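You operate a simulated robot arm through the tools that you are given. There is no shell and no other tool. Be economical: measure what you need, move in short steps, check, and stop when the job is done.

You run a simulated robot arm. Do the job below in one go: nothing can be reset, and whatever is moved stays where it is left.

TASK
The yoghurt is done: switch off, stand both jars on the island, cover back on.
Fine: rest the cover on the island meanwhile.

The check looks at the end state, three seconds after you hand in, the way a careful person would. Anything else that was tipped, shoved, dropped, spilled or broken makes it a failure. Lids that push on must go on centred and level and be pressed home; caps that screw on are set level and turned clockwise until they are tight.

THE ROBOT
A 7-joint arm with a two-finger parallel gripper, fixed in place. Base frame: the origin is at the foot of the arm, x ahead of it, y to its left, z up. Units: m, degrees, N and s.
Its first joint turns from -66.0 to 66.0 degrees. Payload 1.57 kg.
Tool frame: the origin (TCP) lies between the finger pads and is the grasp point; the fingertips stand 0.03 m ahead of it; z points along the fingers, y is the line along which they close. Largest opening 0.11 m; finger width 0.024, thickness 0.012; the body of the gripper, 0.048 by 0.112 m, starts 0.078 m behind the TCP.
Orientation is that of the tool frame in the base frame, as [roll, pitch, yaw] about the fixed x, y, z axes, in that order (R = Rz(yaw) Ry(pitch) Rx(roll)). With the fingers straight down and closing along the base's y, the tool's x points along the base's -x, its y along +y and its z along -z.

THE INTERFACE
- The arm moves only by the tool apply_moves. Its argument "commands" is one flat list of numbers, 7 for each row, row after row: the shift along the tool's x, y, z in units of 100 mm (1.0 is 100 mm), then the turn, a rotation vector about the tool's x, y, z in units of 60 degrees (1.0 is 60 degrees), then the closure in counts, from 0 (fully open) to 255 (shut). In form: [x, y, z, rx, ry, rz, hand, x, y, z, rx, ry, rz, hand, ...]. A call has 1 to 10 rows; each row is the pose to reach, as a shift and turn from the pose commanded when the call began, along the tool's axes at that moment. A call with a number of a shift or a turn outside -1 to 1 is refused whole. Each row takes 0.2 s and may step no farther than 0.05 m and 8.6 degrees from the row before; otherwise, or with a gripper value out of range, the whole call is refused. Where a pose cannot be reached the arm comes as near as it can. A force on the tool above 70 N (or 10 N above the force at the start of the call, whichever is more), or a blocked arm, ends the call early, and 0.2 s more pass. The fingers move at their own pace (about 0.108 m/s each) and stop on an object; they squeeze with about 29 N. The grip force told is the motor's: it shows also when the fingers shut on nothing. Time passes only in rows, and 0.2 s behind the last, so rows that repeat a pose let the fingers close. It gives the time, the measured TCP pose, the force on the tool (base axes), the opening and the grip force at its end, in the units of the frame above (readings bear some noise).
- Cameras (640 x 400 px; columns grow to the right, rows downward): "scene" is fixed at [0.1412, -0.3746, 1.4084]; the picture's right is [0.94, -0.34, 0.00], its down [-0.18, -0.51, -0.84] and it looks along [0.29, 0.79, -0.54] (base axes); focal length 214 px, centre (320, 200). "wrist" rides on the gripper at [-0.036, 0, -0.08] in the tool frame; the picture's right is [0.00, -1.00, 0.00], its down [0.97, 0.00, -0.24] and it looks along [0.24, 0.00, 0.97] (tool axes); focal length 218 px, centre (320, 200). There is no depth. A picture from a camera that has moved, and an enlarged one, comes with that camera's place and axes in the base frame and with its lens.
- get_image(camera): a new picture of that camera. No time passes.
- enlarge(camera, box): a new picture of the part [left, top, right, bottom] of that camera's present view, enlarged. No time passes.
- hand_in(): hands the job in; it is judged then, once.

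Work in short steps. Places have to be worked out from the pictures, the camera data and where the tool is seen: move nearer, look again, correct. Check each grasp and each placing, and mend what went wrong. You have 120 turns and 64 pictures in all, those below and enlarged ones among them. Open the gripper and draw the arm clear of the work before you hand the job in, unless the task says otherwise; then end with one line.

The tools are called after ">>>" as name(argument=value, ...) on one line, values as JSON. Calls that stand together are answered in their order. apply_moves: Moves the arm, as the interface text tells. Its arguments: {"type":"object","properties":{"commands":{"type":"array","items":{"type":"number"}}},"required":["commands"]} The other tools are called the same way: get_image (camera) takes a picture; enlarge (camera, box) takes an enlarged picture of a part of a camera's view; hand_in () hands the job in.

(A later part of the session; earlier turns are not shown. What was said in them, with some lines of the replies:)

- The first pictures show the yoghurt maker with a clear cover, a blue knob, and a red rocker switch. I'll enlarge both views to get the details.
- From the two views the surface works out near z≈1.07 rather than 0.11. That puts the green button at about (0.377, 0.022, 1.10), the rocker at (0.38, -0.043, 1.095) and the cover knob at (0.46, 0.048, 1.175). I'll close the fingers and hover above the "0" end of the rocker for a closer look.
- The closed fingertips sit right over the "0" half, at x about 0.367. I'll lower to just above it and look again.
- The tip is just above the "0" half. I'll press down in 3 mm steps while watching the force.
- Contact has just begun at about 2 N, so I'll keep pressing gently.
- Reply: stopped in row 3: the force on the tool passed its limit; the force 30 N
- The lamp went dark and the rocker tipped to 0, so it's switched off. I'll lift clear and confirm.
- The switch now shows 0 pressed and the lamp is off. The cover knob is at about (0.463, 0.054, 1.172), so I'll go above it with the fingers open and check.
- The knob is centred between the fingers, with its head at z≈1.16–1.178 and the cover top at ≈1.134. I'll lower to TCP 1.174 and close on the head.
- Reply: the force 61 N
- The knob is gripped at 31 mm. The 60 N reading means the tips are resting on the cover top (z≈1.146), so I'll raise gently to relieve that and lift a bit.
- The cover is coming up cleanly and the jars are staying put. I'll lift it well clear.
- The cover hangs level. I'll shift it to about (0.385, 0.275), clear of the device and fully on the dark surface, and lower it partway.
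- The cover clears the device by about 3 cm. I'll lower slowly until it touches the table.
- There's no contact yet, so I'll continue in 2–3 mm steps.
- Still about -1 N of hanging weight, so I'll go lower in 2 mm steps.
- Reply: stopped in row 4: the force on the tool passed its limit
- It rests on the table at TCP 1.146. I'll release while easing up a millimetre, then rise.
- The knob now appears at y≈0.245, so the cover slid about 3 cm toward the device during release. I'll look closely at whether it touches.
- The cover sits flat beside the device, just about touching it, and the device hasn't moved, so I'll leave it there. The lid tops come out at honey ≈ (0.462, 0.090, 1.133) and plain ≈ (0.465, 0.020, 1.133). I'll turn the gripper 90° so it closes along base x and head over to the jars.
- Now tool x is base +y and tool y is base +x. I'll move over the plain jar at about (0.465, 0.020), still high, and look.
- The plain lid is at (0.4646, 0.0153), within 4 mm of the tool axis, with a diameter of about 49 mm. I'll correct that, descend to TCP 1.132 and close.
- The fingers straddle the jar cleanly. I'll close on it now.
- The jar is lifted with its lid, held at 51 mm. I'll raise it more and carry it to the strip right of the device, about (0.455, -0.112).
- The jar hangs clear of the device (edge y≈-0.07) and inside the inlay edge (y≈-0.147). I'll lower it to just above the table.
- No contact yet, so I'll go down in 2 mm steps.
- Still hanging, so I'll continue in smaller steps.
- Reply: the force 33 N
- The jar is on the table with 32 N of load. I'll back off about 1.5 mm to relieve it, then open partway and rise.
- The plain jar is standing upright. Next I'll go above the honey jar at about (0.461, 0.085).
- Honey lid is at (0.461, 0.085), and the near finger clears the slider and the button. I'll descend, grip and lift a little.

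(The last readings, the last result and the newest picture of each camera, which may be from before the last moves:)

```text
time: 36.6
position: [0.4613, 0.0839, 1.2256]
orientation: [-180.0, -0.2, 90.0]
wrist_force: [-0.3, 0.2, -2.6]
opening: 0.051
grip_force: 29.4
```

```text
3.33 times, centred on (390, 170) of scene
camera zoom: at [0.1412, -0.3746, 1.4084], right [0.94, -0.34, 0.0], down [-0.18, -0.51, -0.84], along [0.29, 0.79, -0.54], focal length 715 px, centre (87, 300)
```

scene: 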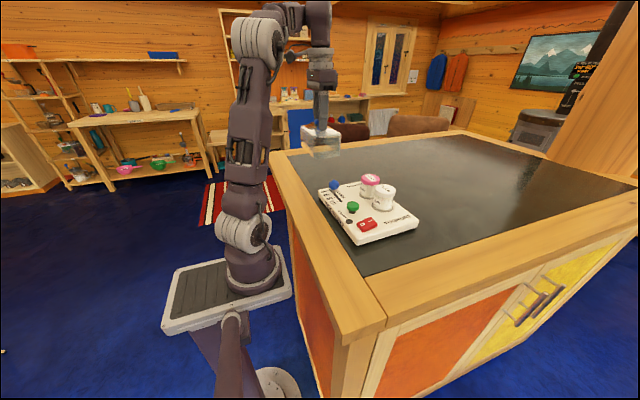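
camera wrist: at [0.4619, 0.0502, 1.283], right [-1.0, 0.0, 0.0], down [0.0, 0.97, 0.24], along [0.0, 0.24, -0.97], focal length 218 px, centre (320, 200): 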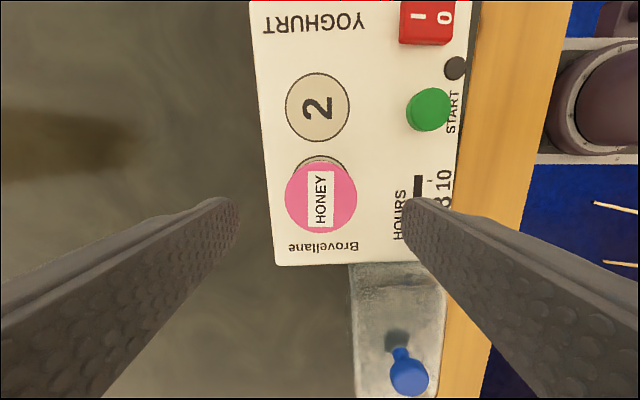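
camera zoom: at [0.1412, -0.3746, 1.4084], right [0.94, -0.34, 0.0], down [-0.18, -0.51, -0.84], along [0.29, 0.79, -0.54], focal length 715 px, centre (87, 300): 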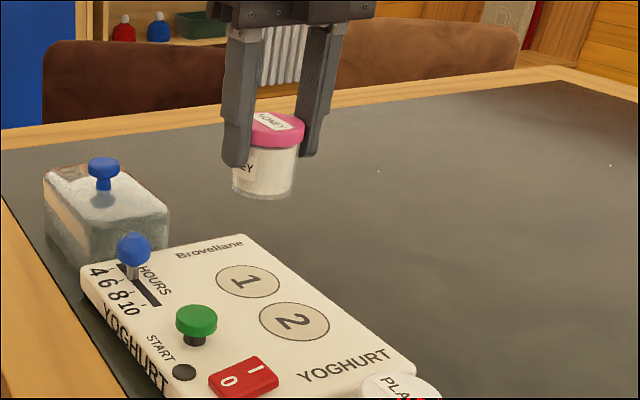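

Held well. I'll carry it over the device to about (0.362, -0.113).

>>> apply_moves(commands=[-0.25, -0.12, 0, 0, 0, 0, 255, -0.5, -0.25, 0, 0, 0, 0, 255, -0.75, -0.37, 0, 0, 0, 0, 255, -1, -0.5, 0, 0, 0, 0, 255])

>>> apply_moves(commands=[-0.25, -0.12, 0, 0, 0, 0, 255, -0.5, -0.25, 0, 0, 0, 0, 255, -0.75, -0.37, 0, 0, 0, 0, 255, -0.97, -0.49, 0, 0, 0, 0, 255, -0.97, -0.49, 0.3, 0, 0, 0, 255, -0.97, -0.49, 0.5, 0, 0, 0, 255])

>>> get_image(camera="wrist")

>>> enlarge(camera="scene", box=[340, 150, 480, 250])

```text
time: 37.6
position: [0.4114, -0.0164, 1.2244]
orientation: [-180.0, -0.2, 90.0]
wrist_force: [-0.6, 0.1, -0.8]
opening: 0.0512
grip_force: 29.0
```

```text
time: 39.0
position: [0.3625, -0.112, 1.1737]
orientation: [180.0, -0.2, 90.1]
wrist_force: [0.4, -0.5, -1.4]
opening: 0.0511
grip_force: 29.1
```

```text
24 pictures are left
camera wrist: at [0.3634, -0.1488, 1.252], right [-1.0, 0.0, 0.0], down [0.0, 0.97, 0.24], along [0.0, 0.24, -0.97], focal length 218 px, centre (320, 200)
```

wrist: 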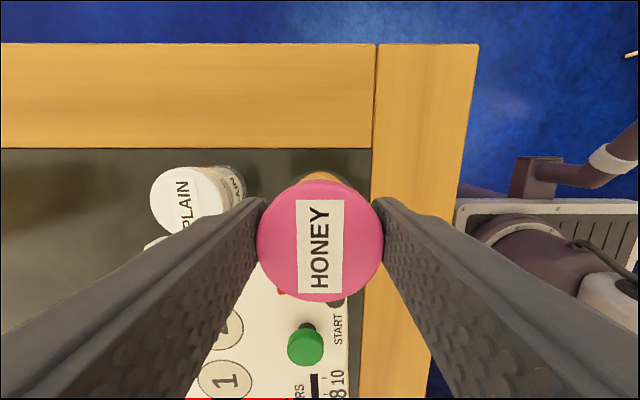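

```text
4.00 times, centred on (410, 200) of scene
camera zoom: at [0.1412, -0.3746, 1.4084], right [0.94, -0.34, 0.0], down [-0.18, -0.51, -0.84], along [0.29, 0.79, -0.54], focal length 858 px, centre (-40, 200)
```

zoom: 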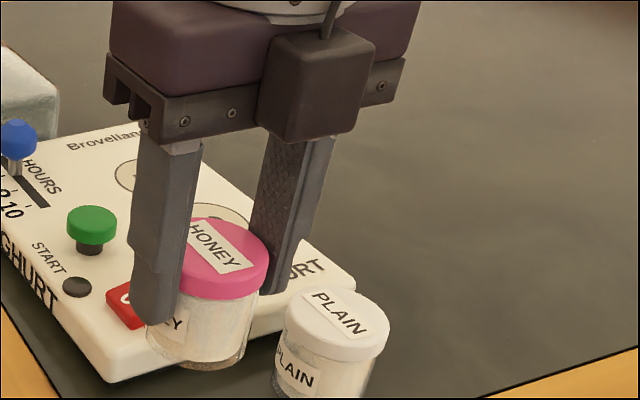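

There's good clearance to the plain jar and the device. I'll lower to about 4 mm above contact, which I expect at TCP≈1.103.

>>> apply_moves(commands=[0, 0, 0.3, 0, 0, 0, 255, 0, 0, 0.5, 0, 0, 0, 255, 0, 0, 0.62, 0, 0, 0, 255, 0, 0, 0.66, 0, 0, 0, 255])

>>> apply_moves(commands=[0, 0, 0.015, 0, 0, 0, 255, 0, 0, 0.03, 0, 0, 0, 255, 0, 0, 0.04, 0, 0, 0, 255])

```text
time: 40.0
position: [0.3617, -0.1119, 1.108]
orientation: [180.0, -0.2, 90.0]
wrist_force: [-0.9, -0.8, -1.1]
opening: 0.0514
grip_force: 28.9
```

```text
time: 40.8
position: [0.3612, -0.1125, 1.1038]
orientation: [179.9, -0.2, 90.1]
wrist_force: [-4.3, 2.3, 22.2]
opening: 0.0513
grip_force: 29.1
```

Contact at 22 N. I'll relieve it by 1 mm, open partway, rise and check.

>>> apply_moves(commands=[0, 0, -0.008, 0, 0, 0, 255, 0, 0, -0.01, 0, 0, 0, 255, 0, 0, -0.01, 0, 0, 0, 90, 0, 0, -0.01, 0, 0, 0, 90, 0, 0, -0.01, 0, 0, 0, 90])

>>> apply_moves(commands=[0, 0, -0.3, 0, 0, 0, 90, 0, 0, -0.6, 0, 0, 0, 90, 0, 0, -1, 0, 0, 0, 90])

>>> get_image(camera="wrist")

>>> enlarge(camera="scene", box=[300, 130, 480, 260])

```text
time: 42.0
position: [0.3615, -0.1125, 1.1043]
orientation: [180.0, -0.3, 90.0]
wrist_force: [0.0, 1.1, 0.6]
opening: 0.0713
grip_force: 0.0
```

```text
time: 42.8
position: [0.3622, -0.1141, 1.2042]
orientation: [180.0, -0.2, 90.0]
wrist_force: [0.0, 0.5, 1.0]
opening: 0.0712
grip_force: 0.1
```

```text
22 pictures are left
camera wrist: at [0.3631, -0.1497, 1.2834], right [-1.0, 0.0, 0.0], down [0.0, 0.97, 0.24], along [0.0, 0.24, -0.97], focal length 218 px, centre (320, 200)
```

wrist: 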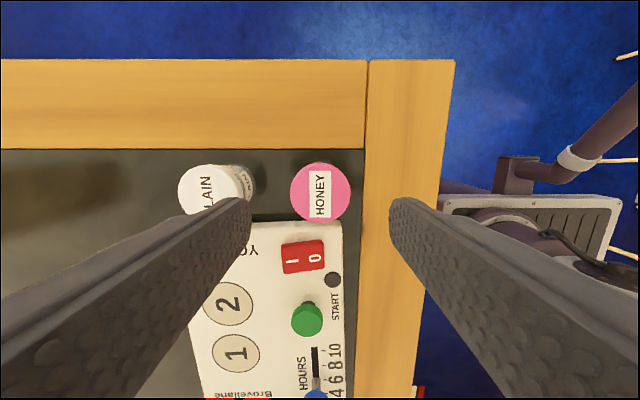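

```text
3.08 times, centred on (390, 195) of scene
camera zoom: at [0.1412, -0.3746, 1.4084], right [0.94, -0.34, 0.0], down [-0.18, -0.51, -0.84], along [0.29, 0.79, -0.54], focal length 660 px, centre (105, 215)
```

zoom: 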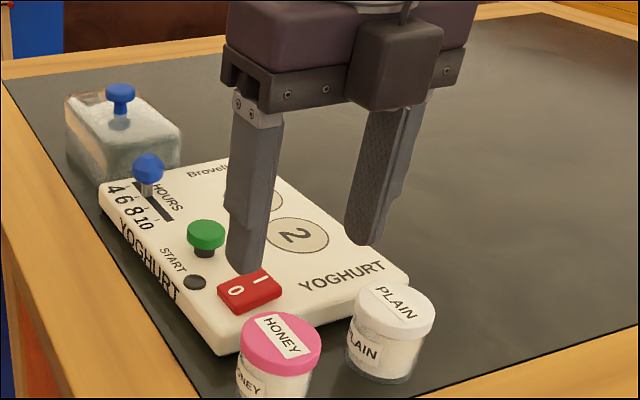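

Both jars stand upright and separate. The cover knob is at about (0.387, 0.242, 1.139). I'll travel high back to it, keeping the 90° yaw so that closing along x can't push the cover into the device.

>>> apply_moves(commands=[0.3, 0, -0.3, 0, 0, 0, 60, 0.65, 0, -0.4, 0, 0, 0, 60, 1, 0.05, -0.4, 0, 0, 0, 60])

>>> apply_moves(commands=[0.35, 0, 0, 0, 0, 0, 60, 0.7, 0.05, 0, 0, 0, 0, 60, 1, 0.1, 0, 0, 0, 0, 60])

>>> apply_moves(commands=[0.35, 0, 0, 0, 0, 0, 60, 0.7, 0.05, 0, 0, 0, 0, 60, 1, 0.1, 0, 0, 0, 0, 60])

>>> apply_moves(commands=[0.3, 0, 0, 0, 0, 0, 60, 0.56, 0, 0.3, 0, 0, 0, 60, 0.56, 0, 0.55, 0, 0, 0, 60, 0.56, 0, 0.55, 0, 0, 0, 60])

>>> get_image(camera="wrist")

>>> enlarge(camera="scene", box=[280, 110, 400, 200])

```text
time: 43.6
position: [0.3669, -0.0132, 1.2439]
orientation: [180.0, -0.1, 90.0]
wrist_force: [-0.1, -0.4, -0.1]
opening: 0.084
grip_force: 0.1
```

```text
time: 44.4
position: [0.377, 0.0875, 1.245]
orientation: [-179.9, -0.3, 90.0]
wrist_force: [0.5, 0.3, 0.4]
opening: 0.0839
grip_force: 0.1
```

```text
time: 45.2
position: [0.3868, 0.1875, 1.2438]
orientation: [-180.0, -0.2, 90.0]
wrist_force: [-0.7, 0.8, 0.3]
opening: 0.0838
grip_force: 0.0
```

```text
time: 46.2
position: [0.3862, 0.2429, 1.1903]
orientation: [-180.0, -0.1, 90.1]
wrist_force: [-0.4, 0.8, -0.3]
opening: 0.0845
grip_force: 0.0
```

```text
20 pictures are left
camera wrist: at [0.3879, 0.2073, 1.2693], right [-1.0, 0.0, 0.0], down [0.0, 0.97, 0.24], along [0.0, 0.24, -0.97], focal length 218 px, centre (320, 200)
```

wrist: 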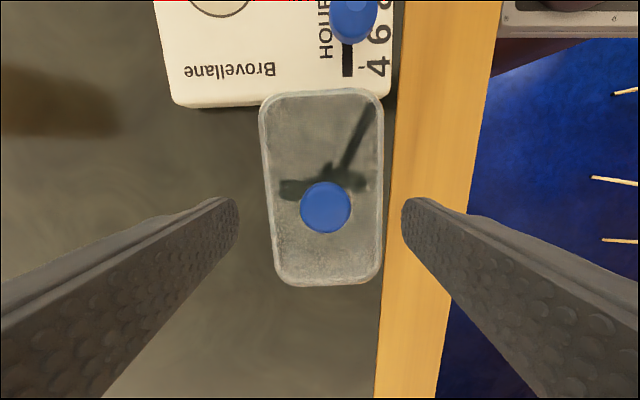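

```text
4.44 times, centred on (340, 155) of scene
camera zoom: at [0.1412, -0.3746, 1.4084], right [0.94, -0.34, 0.0], down [-0.18, -0.51, -0.84], along [0.29, 0.79, -0.54], focal length 953 px, centre (231, 400)
```

zoom: 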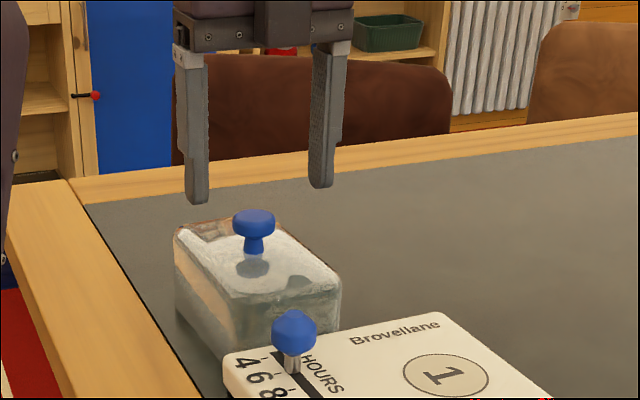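

Knob at (0.385, 0.244), within 3 mm. I'll descend to TCP 1.152, which keeps the tips about 5 mm above the cover top this time, then grip.

>>> apply_moves(commands=[0.01, -0.02, 0.2, 0, 0, 0, 60, 0.01, -0.02, 0.38, 0, 0, 0, 60, 0.01, -0.02, 0.38, 0, 0, 0, 60])

>>> apply_moves(commands=[0, 0, 0, 0, 0, 0, 255, 0, 0, 0, 0, 0, 0, 255, 0, 0, 0, 0, 0, 0, 255])

>>> enlarge(camera="scene", box=[290, 130, 380, 200])

```text
time: 47.0
position: [0.3839, 0.2449, 1.1526]
orientation: [180.0, -0.2, 90.1]
wrist_force: [-0.4, 0.2, -0.2]
opening: 0.0843
grip_force: 0.1
```

```text
time: 47.8
position: [0.3854, 0.2447, 1.1517]
orientation: [-180.0, -0.2, 90.0]
wrist_force: [0.7, 0.5, 0.0]
opening: 0.0297
grip_force: 28.9
```

```text
5.71 times, centred on (335, 165) of scene
camera zoom: at [0.1412, -0.3746, 1.4084], right [0.94, -0.34, 0.0], down [-0.18, -0.51, -0.84], along [0.29, 0.79, -0.54], focal length 1226 px, centre (234, 400)
```

zoom: 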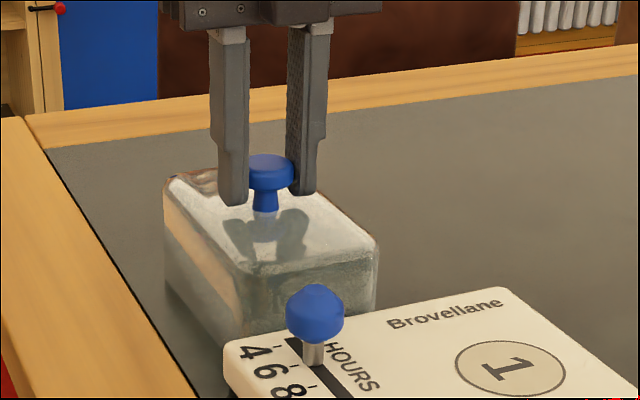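

Gripped. I'll lift slowly and check it hangs level.

>>> apply_moves(commands=[0, 0, -0.05, 0, 0, 0, 255, 0.02, 0, -0.15, 0, 0, 0, 255, 0.02, 0, -0.4, 0, 0, 0, 255, 0.02, 0, -0.8, 0, 0, 0, 255, 0.02, 0, -1, 0, 0, 0, 255])

>>> get_image(camera="wrist")

>>> enlarge(camera="scene", box=[270, 80, 450, 220])

```text
time: 49.0
position: [0.3842, 0.2458, 1.2528]
orientation: [-180.0, -0.2, 90.0]
wrist_force: [-1.3, 0.0, -1.6]
opening: 0.0302
grip_force: 29.4
```

```text
17 pictures are left
camera wrist: at [0.3858, 0.2092, 1.3326], right [-1.0, 0.0, 0.0], down [0.0, 0.97, 0.24], along [0.0, 0.24, -0.97], focal length 218 px, centre (320, 200)
```

wrist: 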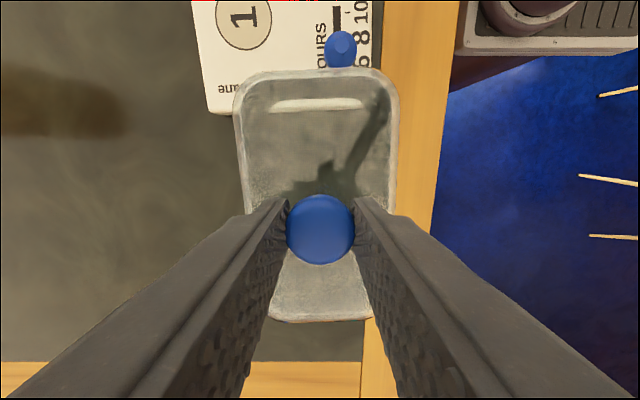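

```text
2.86 times, centred on (360, 150) of scene
camera zoom: at [0.1412, -0.3746, 1.4084], right [0.94, -0.34, 0.0], down [-0.18, -0.51, -0.84], along [0.29, 0.79, -0.54], focal length 613 px, centre (206, 343)
```

zoom: 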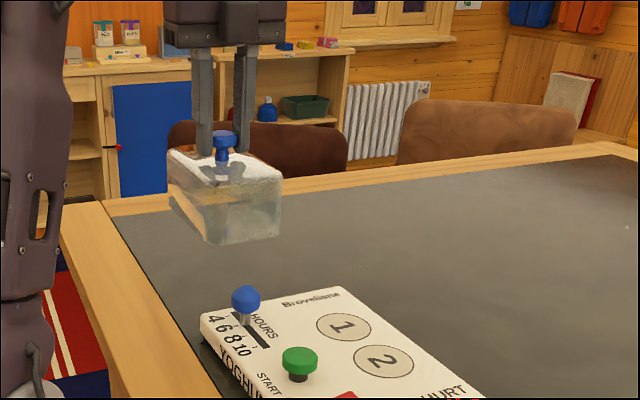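

The wrist view suggests the cover may have tilted about the grip axis, with the +y end low. I'll zoom in on it.

>>> enlarge(camera="scene", box=[305, 105, 365, 155])

```text
8.00 times, centred on (335, 130) of scene
camera zoom: at [0.1412, -0.3746, 1.4084], right [0.94, -0.34, 0.0], down [-0.18, -0.51, -0.84], along [0.29, 0.79, -0.54], focal length 1716 px, centre (200, 760)
```

zoom: 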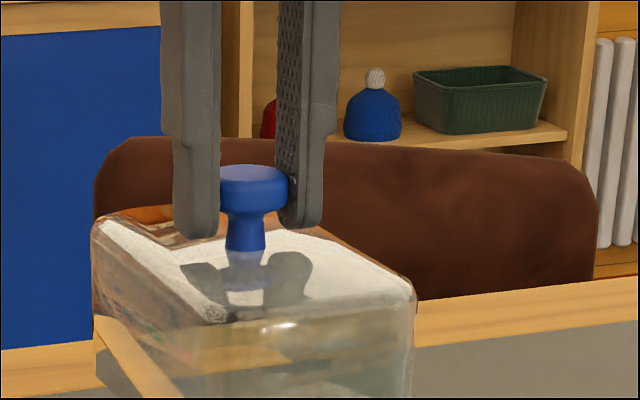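

Corner heights computed from the scene view agree to within a couple of degrees, so the cover hangs nearly level. I'll carry it above the device, targeting the knob at (0.464, 0.053), and compare alignment there.

>>> apply_moves(commands=[-0.25, 0.1, 0, 0, 0, 0, 255, -0.5, 0.2, 0, 0, 0, 0, 255, -0.75, 0.3, 0, 0, 0, 0, 255, -1, 0.4, 0, 0, 0, 0, 255])

>>> apply_moves(commands=[-0.25, 0.1, 0, 0, 0, 0, 255, -0.5, 0.2, 0, 0, 0, 0, 255, -0.75, 0.3, 0, 0, 0, 0, 255, -0.93, 0.39, 0, 0, 0, 0, 255, -0.93, 0.39, 0.2, 0, 0, 0, 255, -0.93, 0.39, 0.4, 0, 0, 0, 255])

>>> enlarge(camera="wrist", box=[170, 0, 470, 350])

>>> enlarge(camera="scene", box=[310, 130, 430, 220])

```text
time: 50.0
position: [0.4251, 0.1452, 1.2522]
orientation: [180.0, -0.2, 90.0]
wrist_force: [0.3, -0.1, -0.9]
opening: 0.0295
grip_force: 28.9
```

```text
time: 51.4
position: [0.4645, 0.0526, 1.2125]
orientation: [-179.9, -0.1, 90.0]
wrist_force: [-0.5, -0.6, -0.7]
opening: 0.0297
grip_force: 28.8
```

```text
1.14 times, centred on (320, 175) of wrist
camera zoom: at [0.465, 0.0165, 1.2913], right [-1.0, 0.0, 0.0], down [0.0, 0.97, 0.24], along [0.0, 0.24, -0.97], focal length 249 px, centre (320, 229)
```

zoom: 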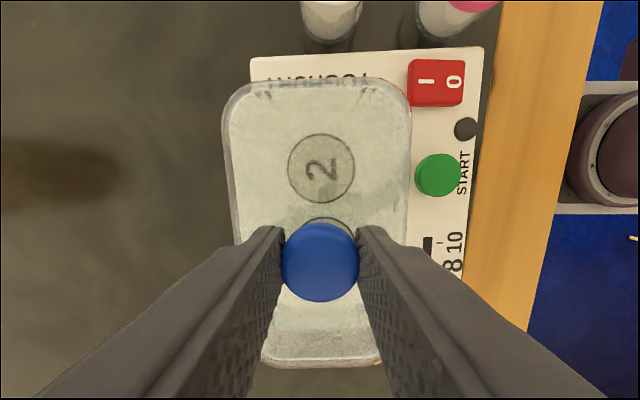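

```text
4.44 times, centred on (370, 175) of scene
camera zoom: at [0.1412, -0.3746, 1.4084], right [0.94, -0.34, 0.0], down [-0.18, -0.51, -0.84], along [0.29, 0.79, -0.54], focal length 953 px, centre (98, 311)
```

zoom: 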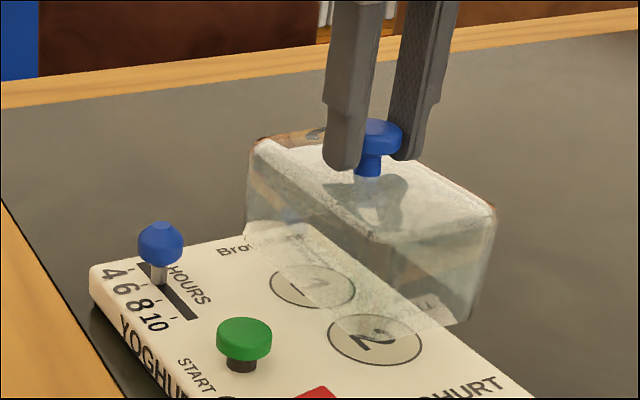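

Projected edges match a level cover: the slope is 0.73 against a predicted 0.72. The yaw follows the device, and the knob is at (0.4645, 0.0526), right over its original spot. I'll lower to just above seating, which I expect at TCP≈1.181.

>>> apply_moves(commands=[0, 0.0, 0.15, 0, 0, 0, 255, 0, 0, 0.24, 0, 0, 0, 255, 0, 0, 0.27, 0, 0, 0, 255, 0, 0, 0.27, 0, 0, 0, 255])

>>> enlarge(camera="scene", box=[320, 150, 430, 230])

```text
time: 52.4
position: [0.464, 0.0524, 1.1854]
orientation: [179.9, -0.2, 89.9]
wrist_force: [-0.1, 0.0, -1.8]
opening: 0.0296
grip_force: 29.3
```

```text
5.00 times, centred on (375, 190) of scene
camera zoom: at [0.1412, -0.3746, 1.4084], right [0.94, -0.34, 0.0], down [-0.18, -0.51, -0.84], along [0.29, 0.79, -0.54], focal length 1072 px, centre (45, 250)
```

zoom: 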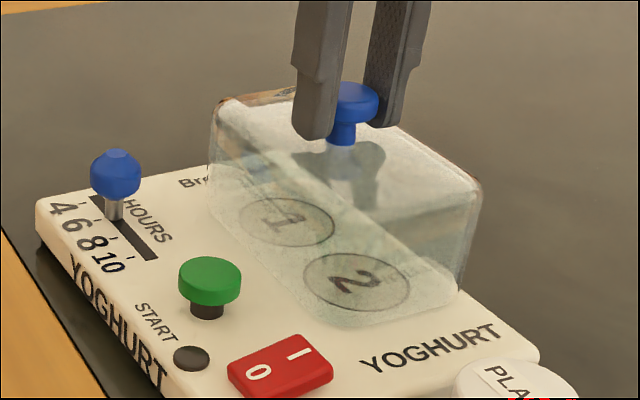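

It's well placed and just above the plate. I'll lower in 1 mm steps until it seats.

>>> apply_moves(commands=[0, 0, 0.015, 0, 0, 0, 255, 0, 0, 0.03, 0, 0, 0, 255, 0, 0, 0.04, 0, 0, 0, 255, 0, 0, 0.05, 0, 0, 0, 255])

```text
time: 53.4
position: [0.464, 0.0526, 1.1815]
orientation: [179.9, -0.3, 90.0]
wrist_force: [-1.3, 1.1, 27.2]
opening: 0.0303
grip_force: 29.0
```

Seated at 27 N, which counts as pressed down. I'll relieve about 1 mm, check the force, then open gently.

>>> apply_moves(commands=[0, 0, -0.01, 0, 0, 0, 255, 0, 0, -0.01, 0, 0, 0, 255])

>>> apply_moves(commands=[0, 0, 0, 0, 0, 0, 60, 0, 0, 0, 0, 0, 0, 60, 0, 0, 0, 0, 0, 0, 60])

>>> apply_moves(commands=[0, 0, -0.2, 0, 0, 0, 60, 0, 0, -0.5, 0, 0, 0, 60, 0, 0, -0.7, 0, 0, 0, 60])

>>> get_image(camera="wrist")

>>> enlarge(camera="scene", box=[290, 140, 450, 260])

```text
time: 54.0
position: [0.4636, 0.0525, 1.1808]
orientation: [180.0, -0.3, 90.0]
wrist_force: [3.1, 0.4, 18.9]
opening: 0.0299
grip_force: 28.8
```

```text
time: 54.8
position: [0.4634, 0.0533, 1.1807]
orientation: [-179.9, -0.2, 89.9]
wrist_force: [0.3, 0.5, -0.3]
opening: 0.0844
grip_force: 0.1
```

```text
time: 55.6
position: [0.4645, 0.0523, 1.2511]
orientation: [-179.9, -0.2, 90.0]
wrist_force: [0.2, 0.2, 0.3]
opening: 0.0843
grip_force: 0.1
```

```text
11 pictures are left
camera wrist: at [0.4656, 0.0159, 1.3303], right [-1.0, 0.0, 0.0], down [0.0, 0.97, 0.24], along [0.0, 0.24, -0.97], focal length 218 px, centre (320, 200)
```

wrist: 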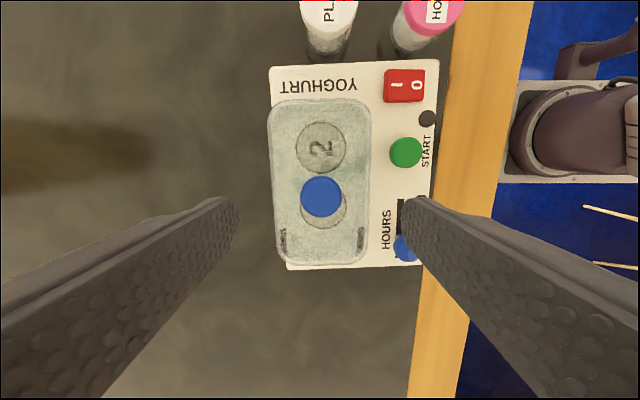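

```text
3.33 times, centred on (370, 200) of scene
camera zoom: at [0.1412, -0.3746, 1.4084], right [0.94, -0.34, 0.0], down [-0.18, -0.51, -0.84], along [0.29, 0.79, -0.54], focal length 715 px, centre (153, 200)
```

zoom: 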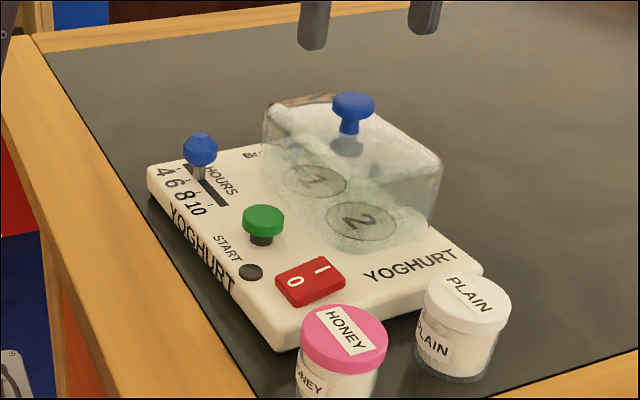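

The cover is back within a pixel or two of its original picture position, and the device and slider haven't moved. I'll inspect the seat line and level closely.

>>> enlarge(camera="scene", box=[350, 155, 410, 207])

>>> enlarge(camera="wrist", box=[250, 50, 450, 280])

```text
7.69 times, centred on (380, 181) of scene
camera zoom: at [0.1412, -0.3746, 1.4084], right [0.94, -0.34, 0.0], down [-0.18, -0.51, -0.84], along [0.29, 0.79, -0.54], focal length 1650 px, centre (-142, 346)
```

zoom: 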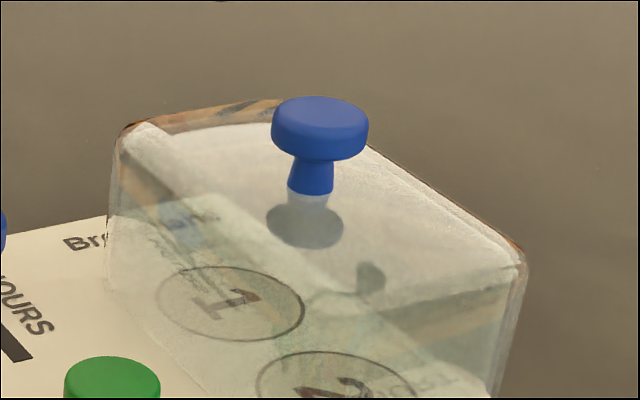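

```text
1.74 times, centred on (350, 165) of wrist
camera zoom: at [0.4656, 0.0159, 1.3303], right [-1.0, 0.0, 0.0], down [0.0, 0.97, 0.24], along [0.0, 0.24, -0.97], focal length 380 px, centre (268, 261)
```

zoom: 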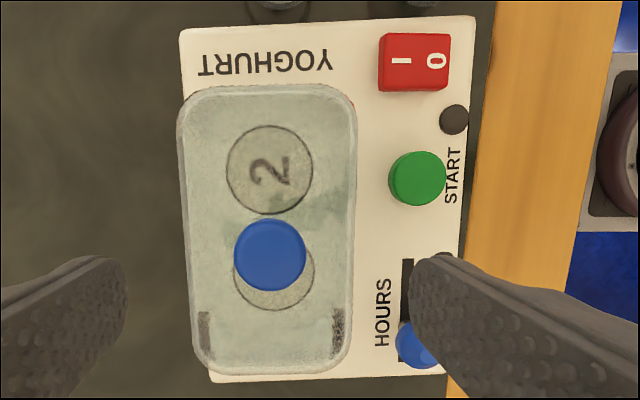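

Yaw and centring match the plate. As a last check I'll press straight down on the knob with closed fingers to be sure it's home.

>>> apply_moves(commands=[0, 0, 0, 0, 0, 0, 255, 0, 0, 0.0, 0, 0, 0, 255, 0, 0, 0.2, 0, 0, 0, 255, 0, 0, 0.36, 0, 0, 0, 255, 0, 0, 0.38, 0, 0, 0, 255])

>>> apply_moves(commands=[0, 0, 0.02, 0, 0, 0, 255, 0, 0, 0.04, 0, 0, 0, 255, 0, 0, 0.05, 0, 0, 0, 255])

```text
time: 56.8
position: [0.4647, 0.052, 1.2127]
orientation: [-180.0, -0.2, 90.0]
wrist_force: [0.7, 0.2, 0.3]
opening: 0.0
grip_force: 21.3
```

```text
time: 57.6
position: [0.4639, 0.0515, 1.208]
orientation: [-179.9, -0.3, 90.0]
wrist_force: [0.3, 0.5, -0.7]
opening: 0.0001
grip_force: 21.6
```

>>> apply_moves(commands=[0, 0, 0.01, 0, 0, 0, 255, 0, 0, 0.02, 0, 0, 0, 255, 0, 0, 0.03, 0, 0, 0, 255])

```text
time: 58.4
position: [0.4643, 0.0525, 1.2048]
orientation: [-180.0, -0.2, 90.1]
wrist_force: [-0.6, 0.5, 0.3]
opening: 0.0
grip_force: 21.8
```

No contact yet with the tip at 1.175, so I'll continue in 1 mm steps.

>>> apply_moves(commands=[0, 0, 0.01, 0, 0, 0, 255, 0, 0, 0.02, 0, 0, 0, 255, 0, 0, 0.03, 0, 0, 0, 255])

```text
time: 59.2
position: [0.4637, 0.0529, 1.2026]
orientation: [179.8, -0.2, 90.0]
wrist_force: [0.9, 1.4, 38.6]
opening: 0.0
grip_force: 21.2
```

A firm 39 N press met a solid seat. I'll lift off, draw the arm clear and verify the end state.

>>> apply_moves(commands=[0, 0, -0.1, 0, 0, 0, 255, 0, 0, -0.5, 0, 0, 0, 255, 0, 0, -0.95, 0, 0, 0, 0])

>>> apply_moves(commands=[0.2, 0, -0.4, 0, 0, 0, 0, 0.4, -0.2, -0.6, 0, 0, 0, 0, 0.7, -0.4, -0.6, 0, 0, 0, 0, 0.9, -0.6, -0.6, 0, 0, 0, 0])

>>> enlarge(camera="scene", box=[290, 140, 450, 260])

>>> get_image(camera="scene")

```text
time: 60.0
position: [0.4641, 0.0517, 1.2963]
orientation: [-179.9, -0.1, 90.0]
wrist_force: [0.0, -0.4, 0.4]
opening: 0.0798
grip_force: 0.0
```

```text
time: 61.0
position: [0.4016, 0.1259, 1.3336]
orientation: [179.9, -0.3, 90.0]
wrist_force: [-0.4, 0.8, 0.1]
opening: 0.1099
grip_force: 0.1
out of reach, approached as far as the arm can: row 1, 2, 3, 4
```

```text
3.33 times, centred on (370, 200) of scene
camera zoom: at [0.1412, -0.3746, 1.4084], right [0.94, -0.34, 0.0], down [-0.18, -0.51, -0.84], along [0.29, 0.79, -0.54], focal length 715 px, centre (153, 200)
```

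zoom: 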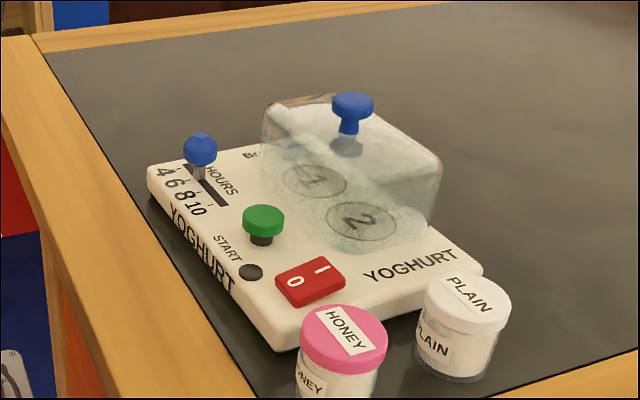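

```text
6 pictures are left
```

scene: 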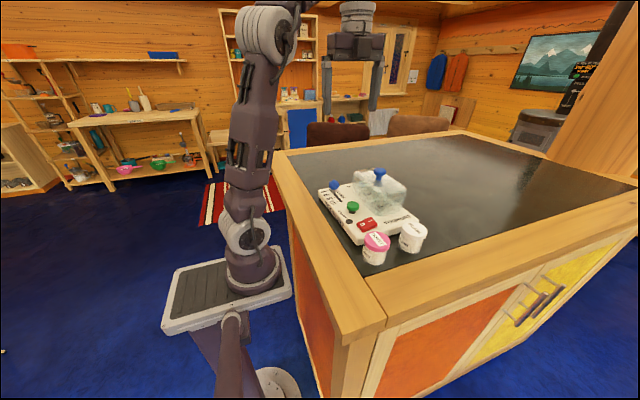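

The yoghurt maker is off with its lamp dark, both jars stand upright on the island, and the cover is seated back in its original place. The gripper is open and the arm is clear, so I'm handing in.

>>> hand_in()

```text
The job is handed in.
```

The yoghurt maker is switched off, both jars are standing on the island, and the cover is back on and pressed home. While I was setting the cover down on the island it slid about 3 cm, up to the yoghurt maker, but nothing else moved.
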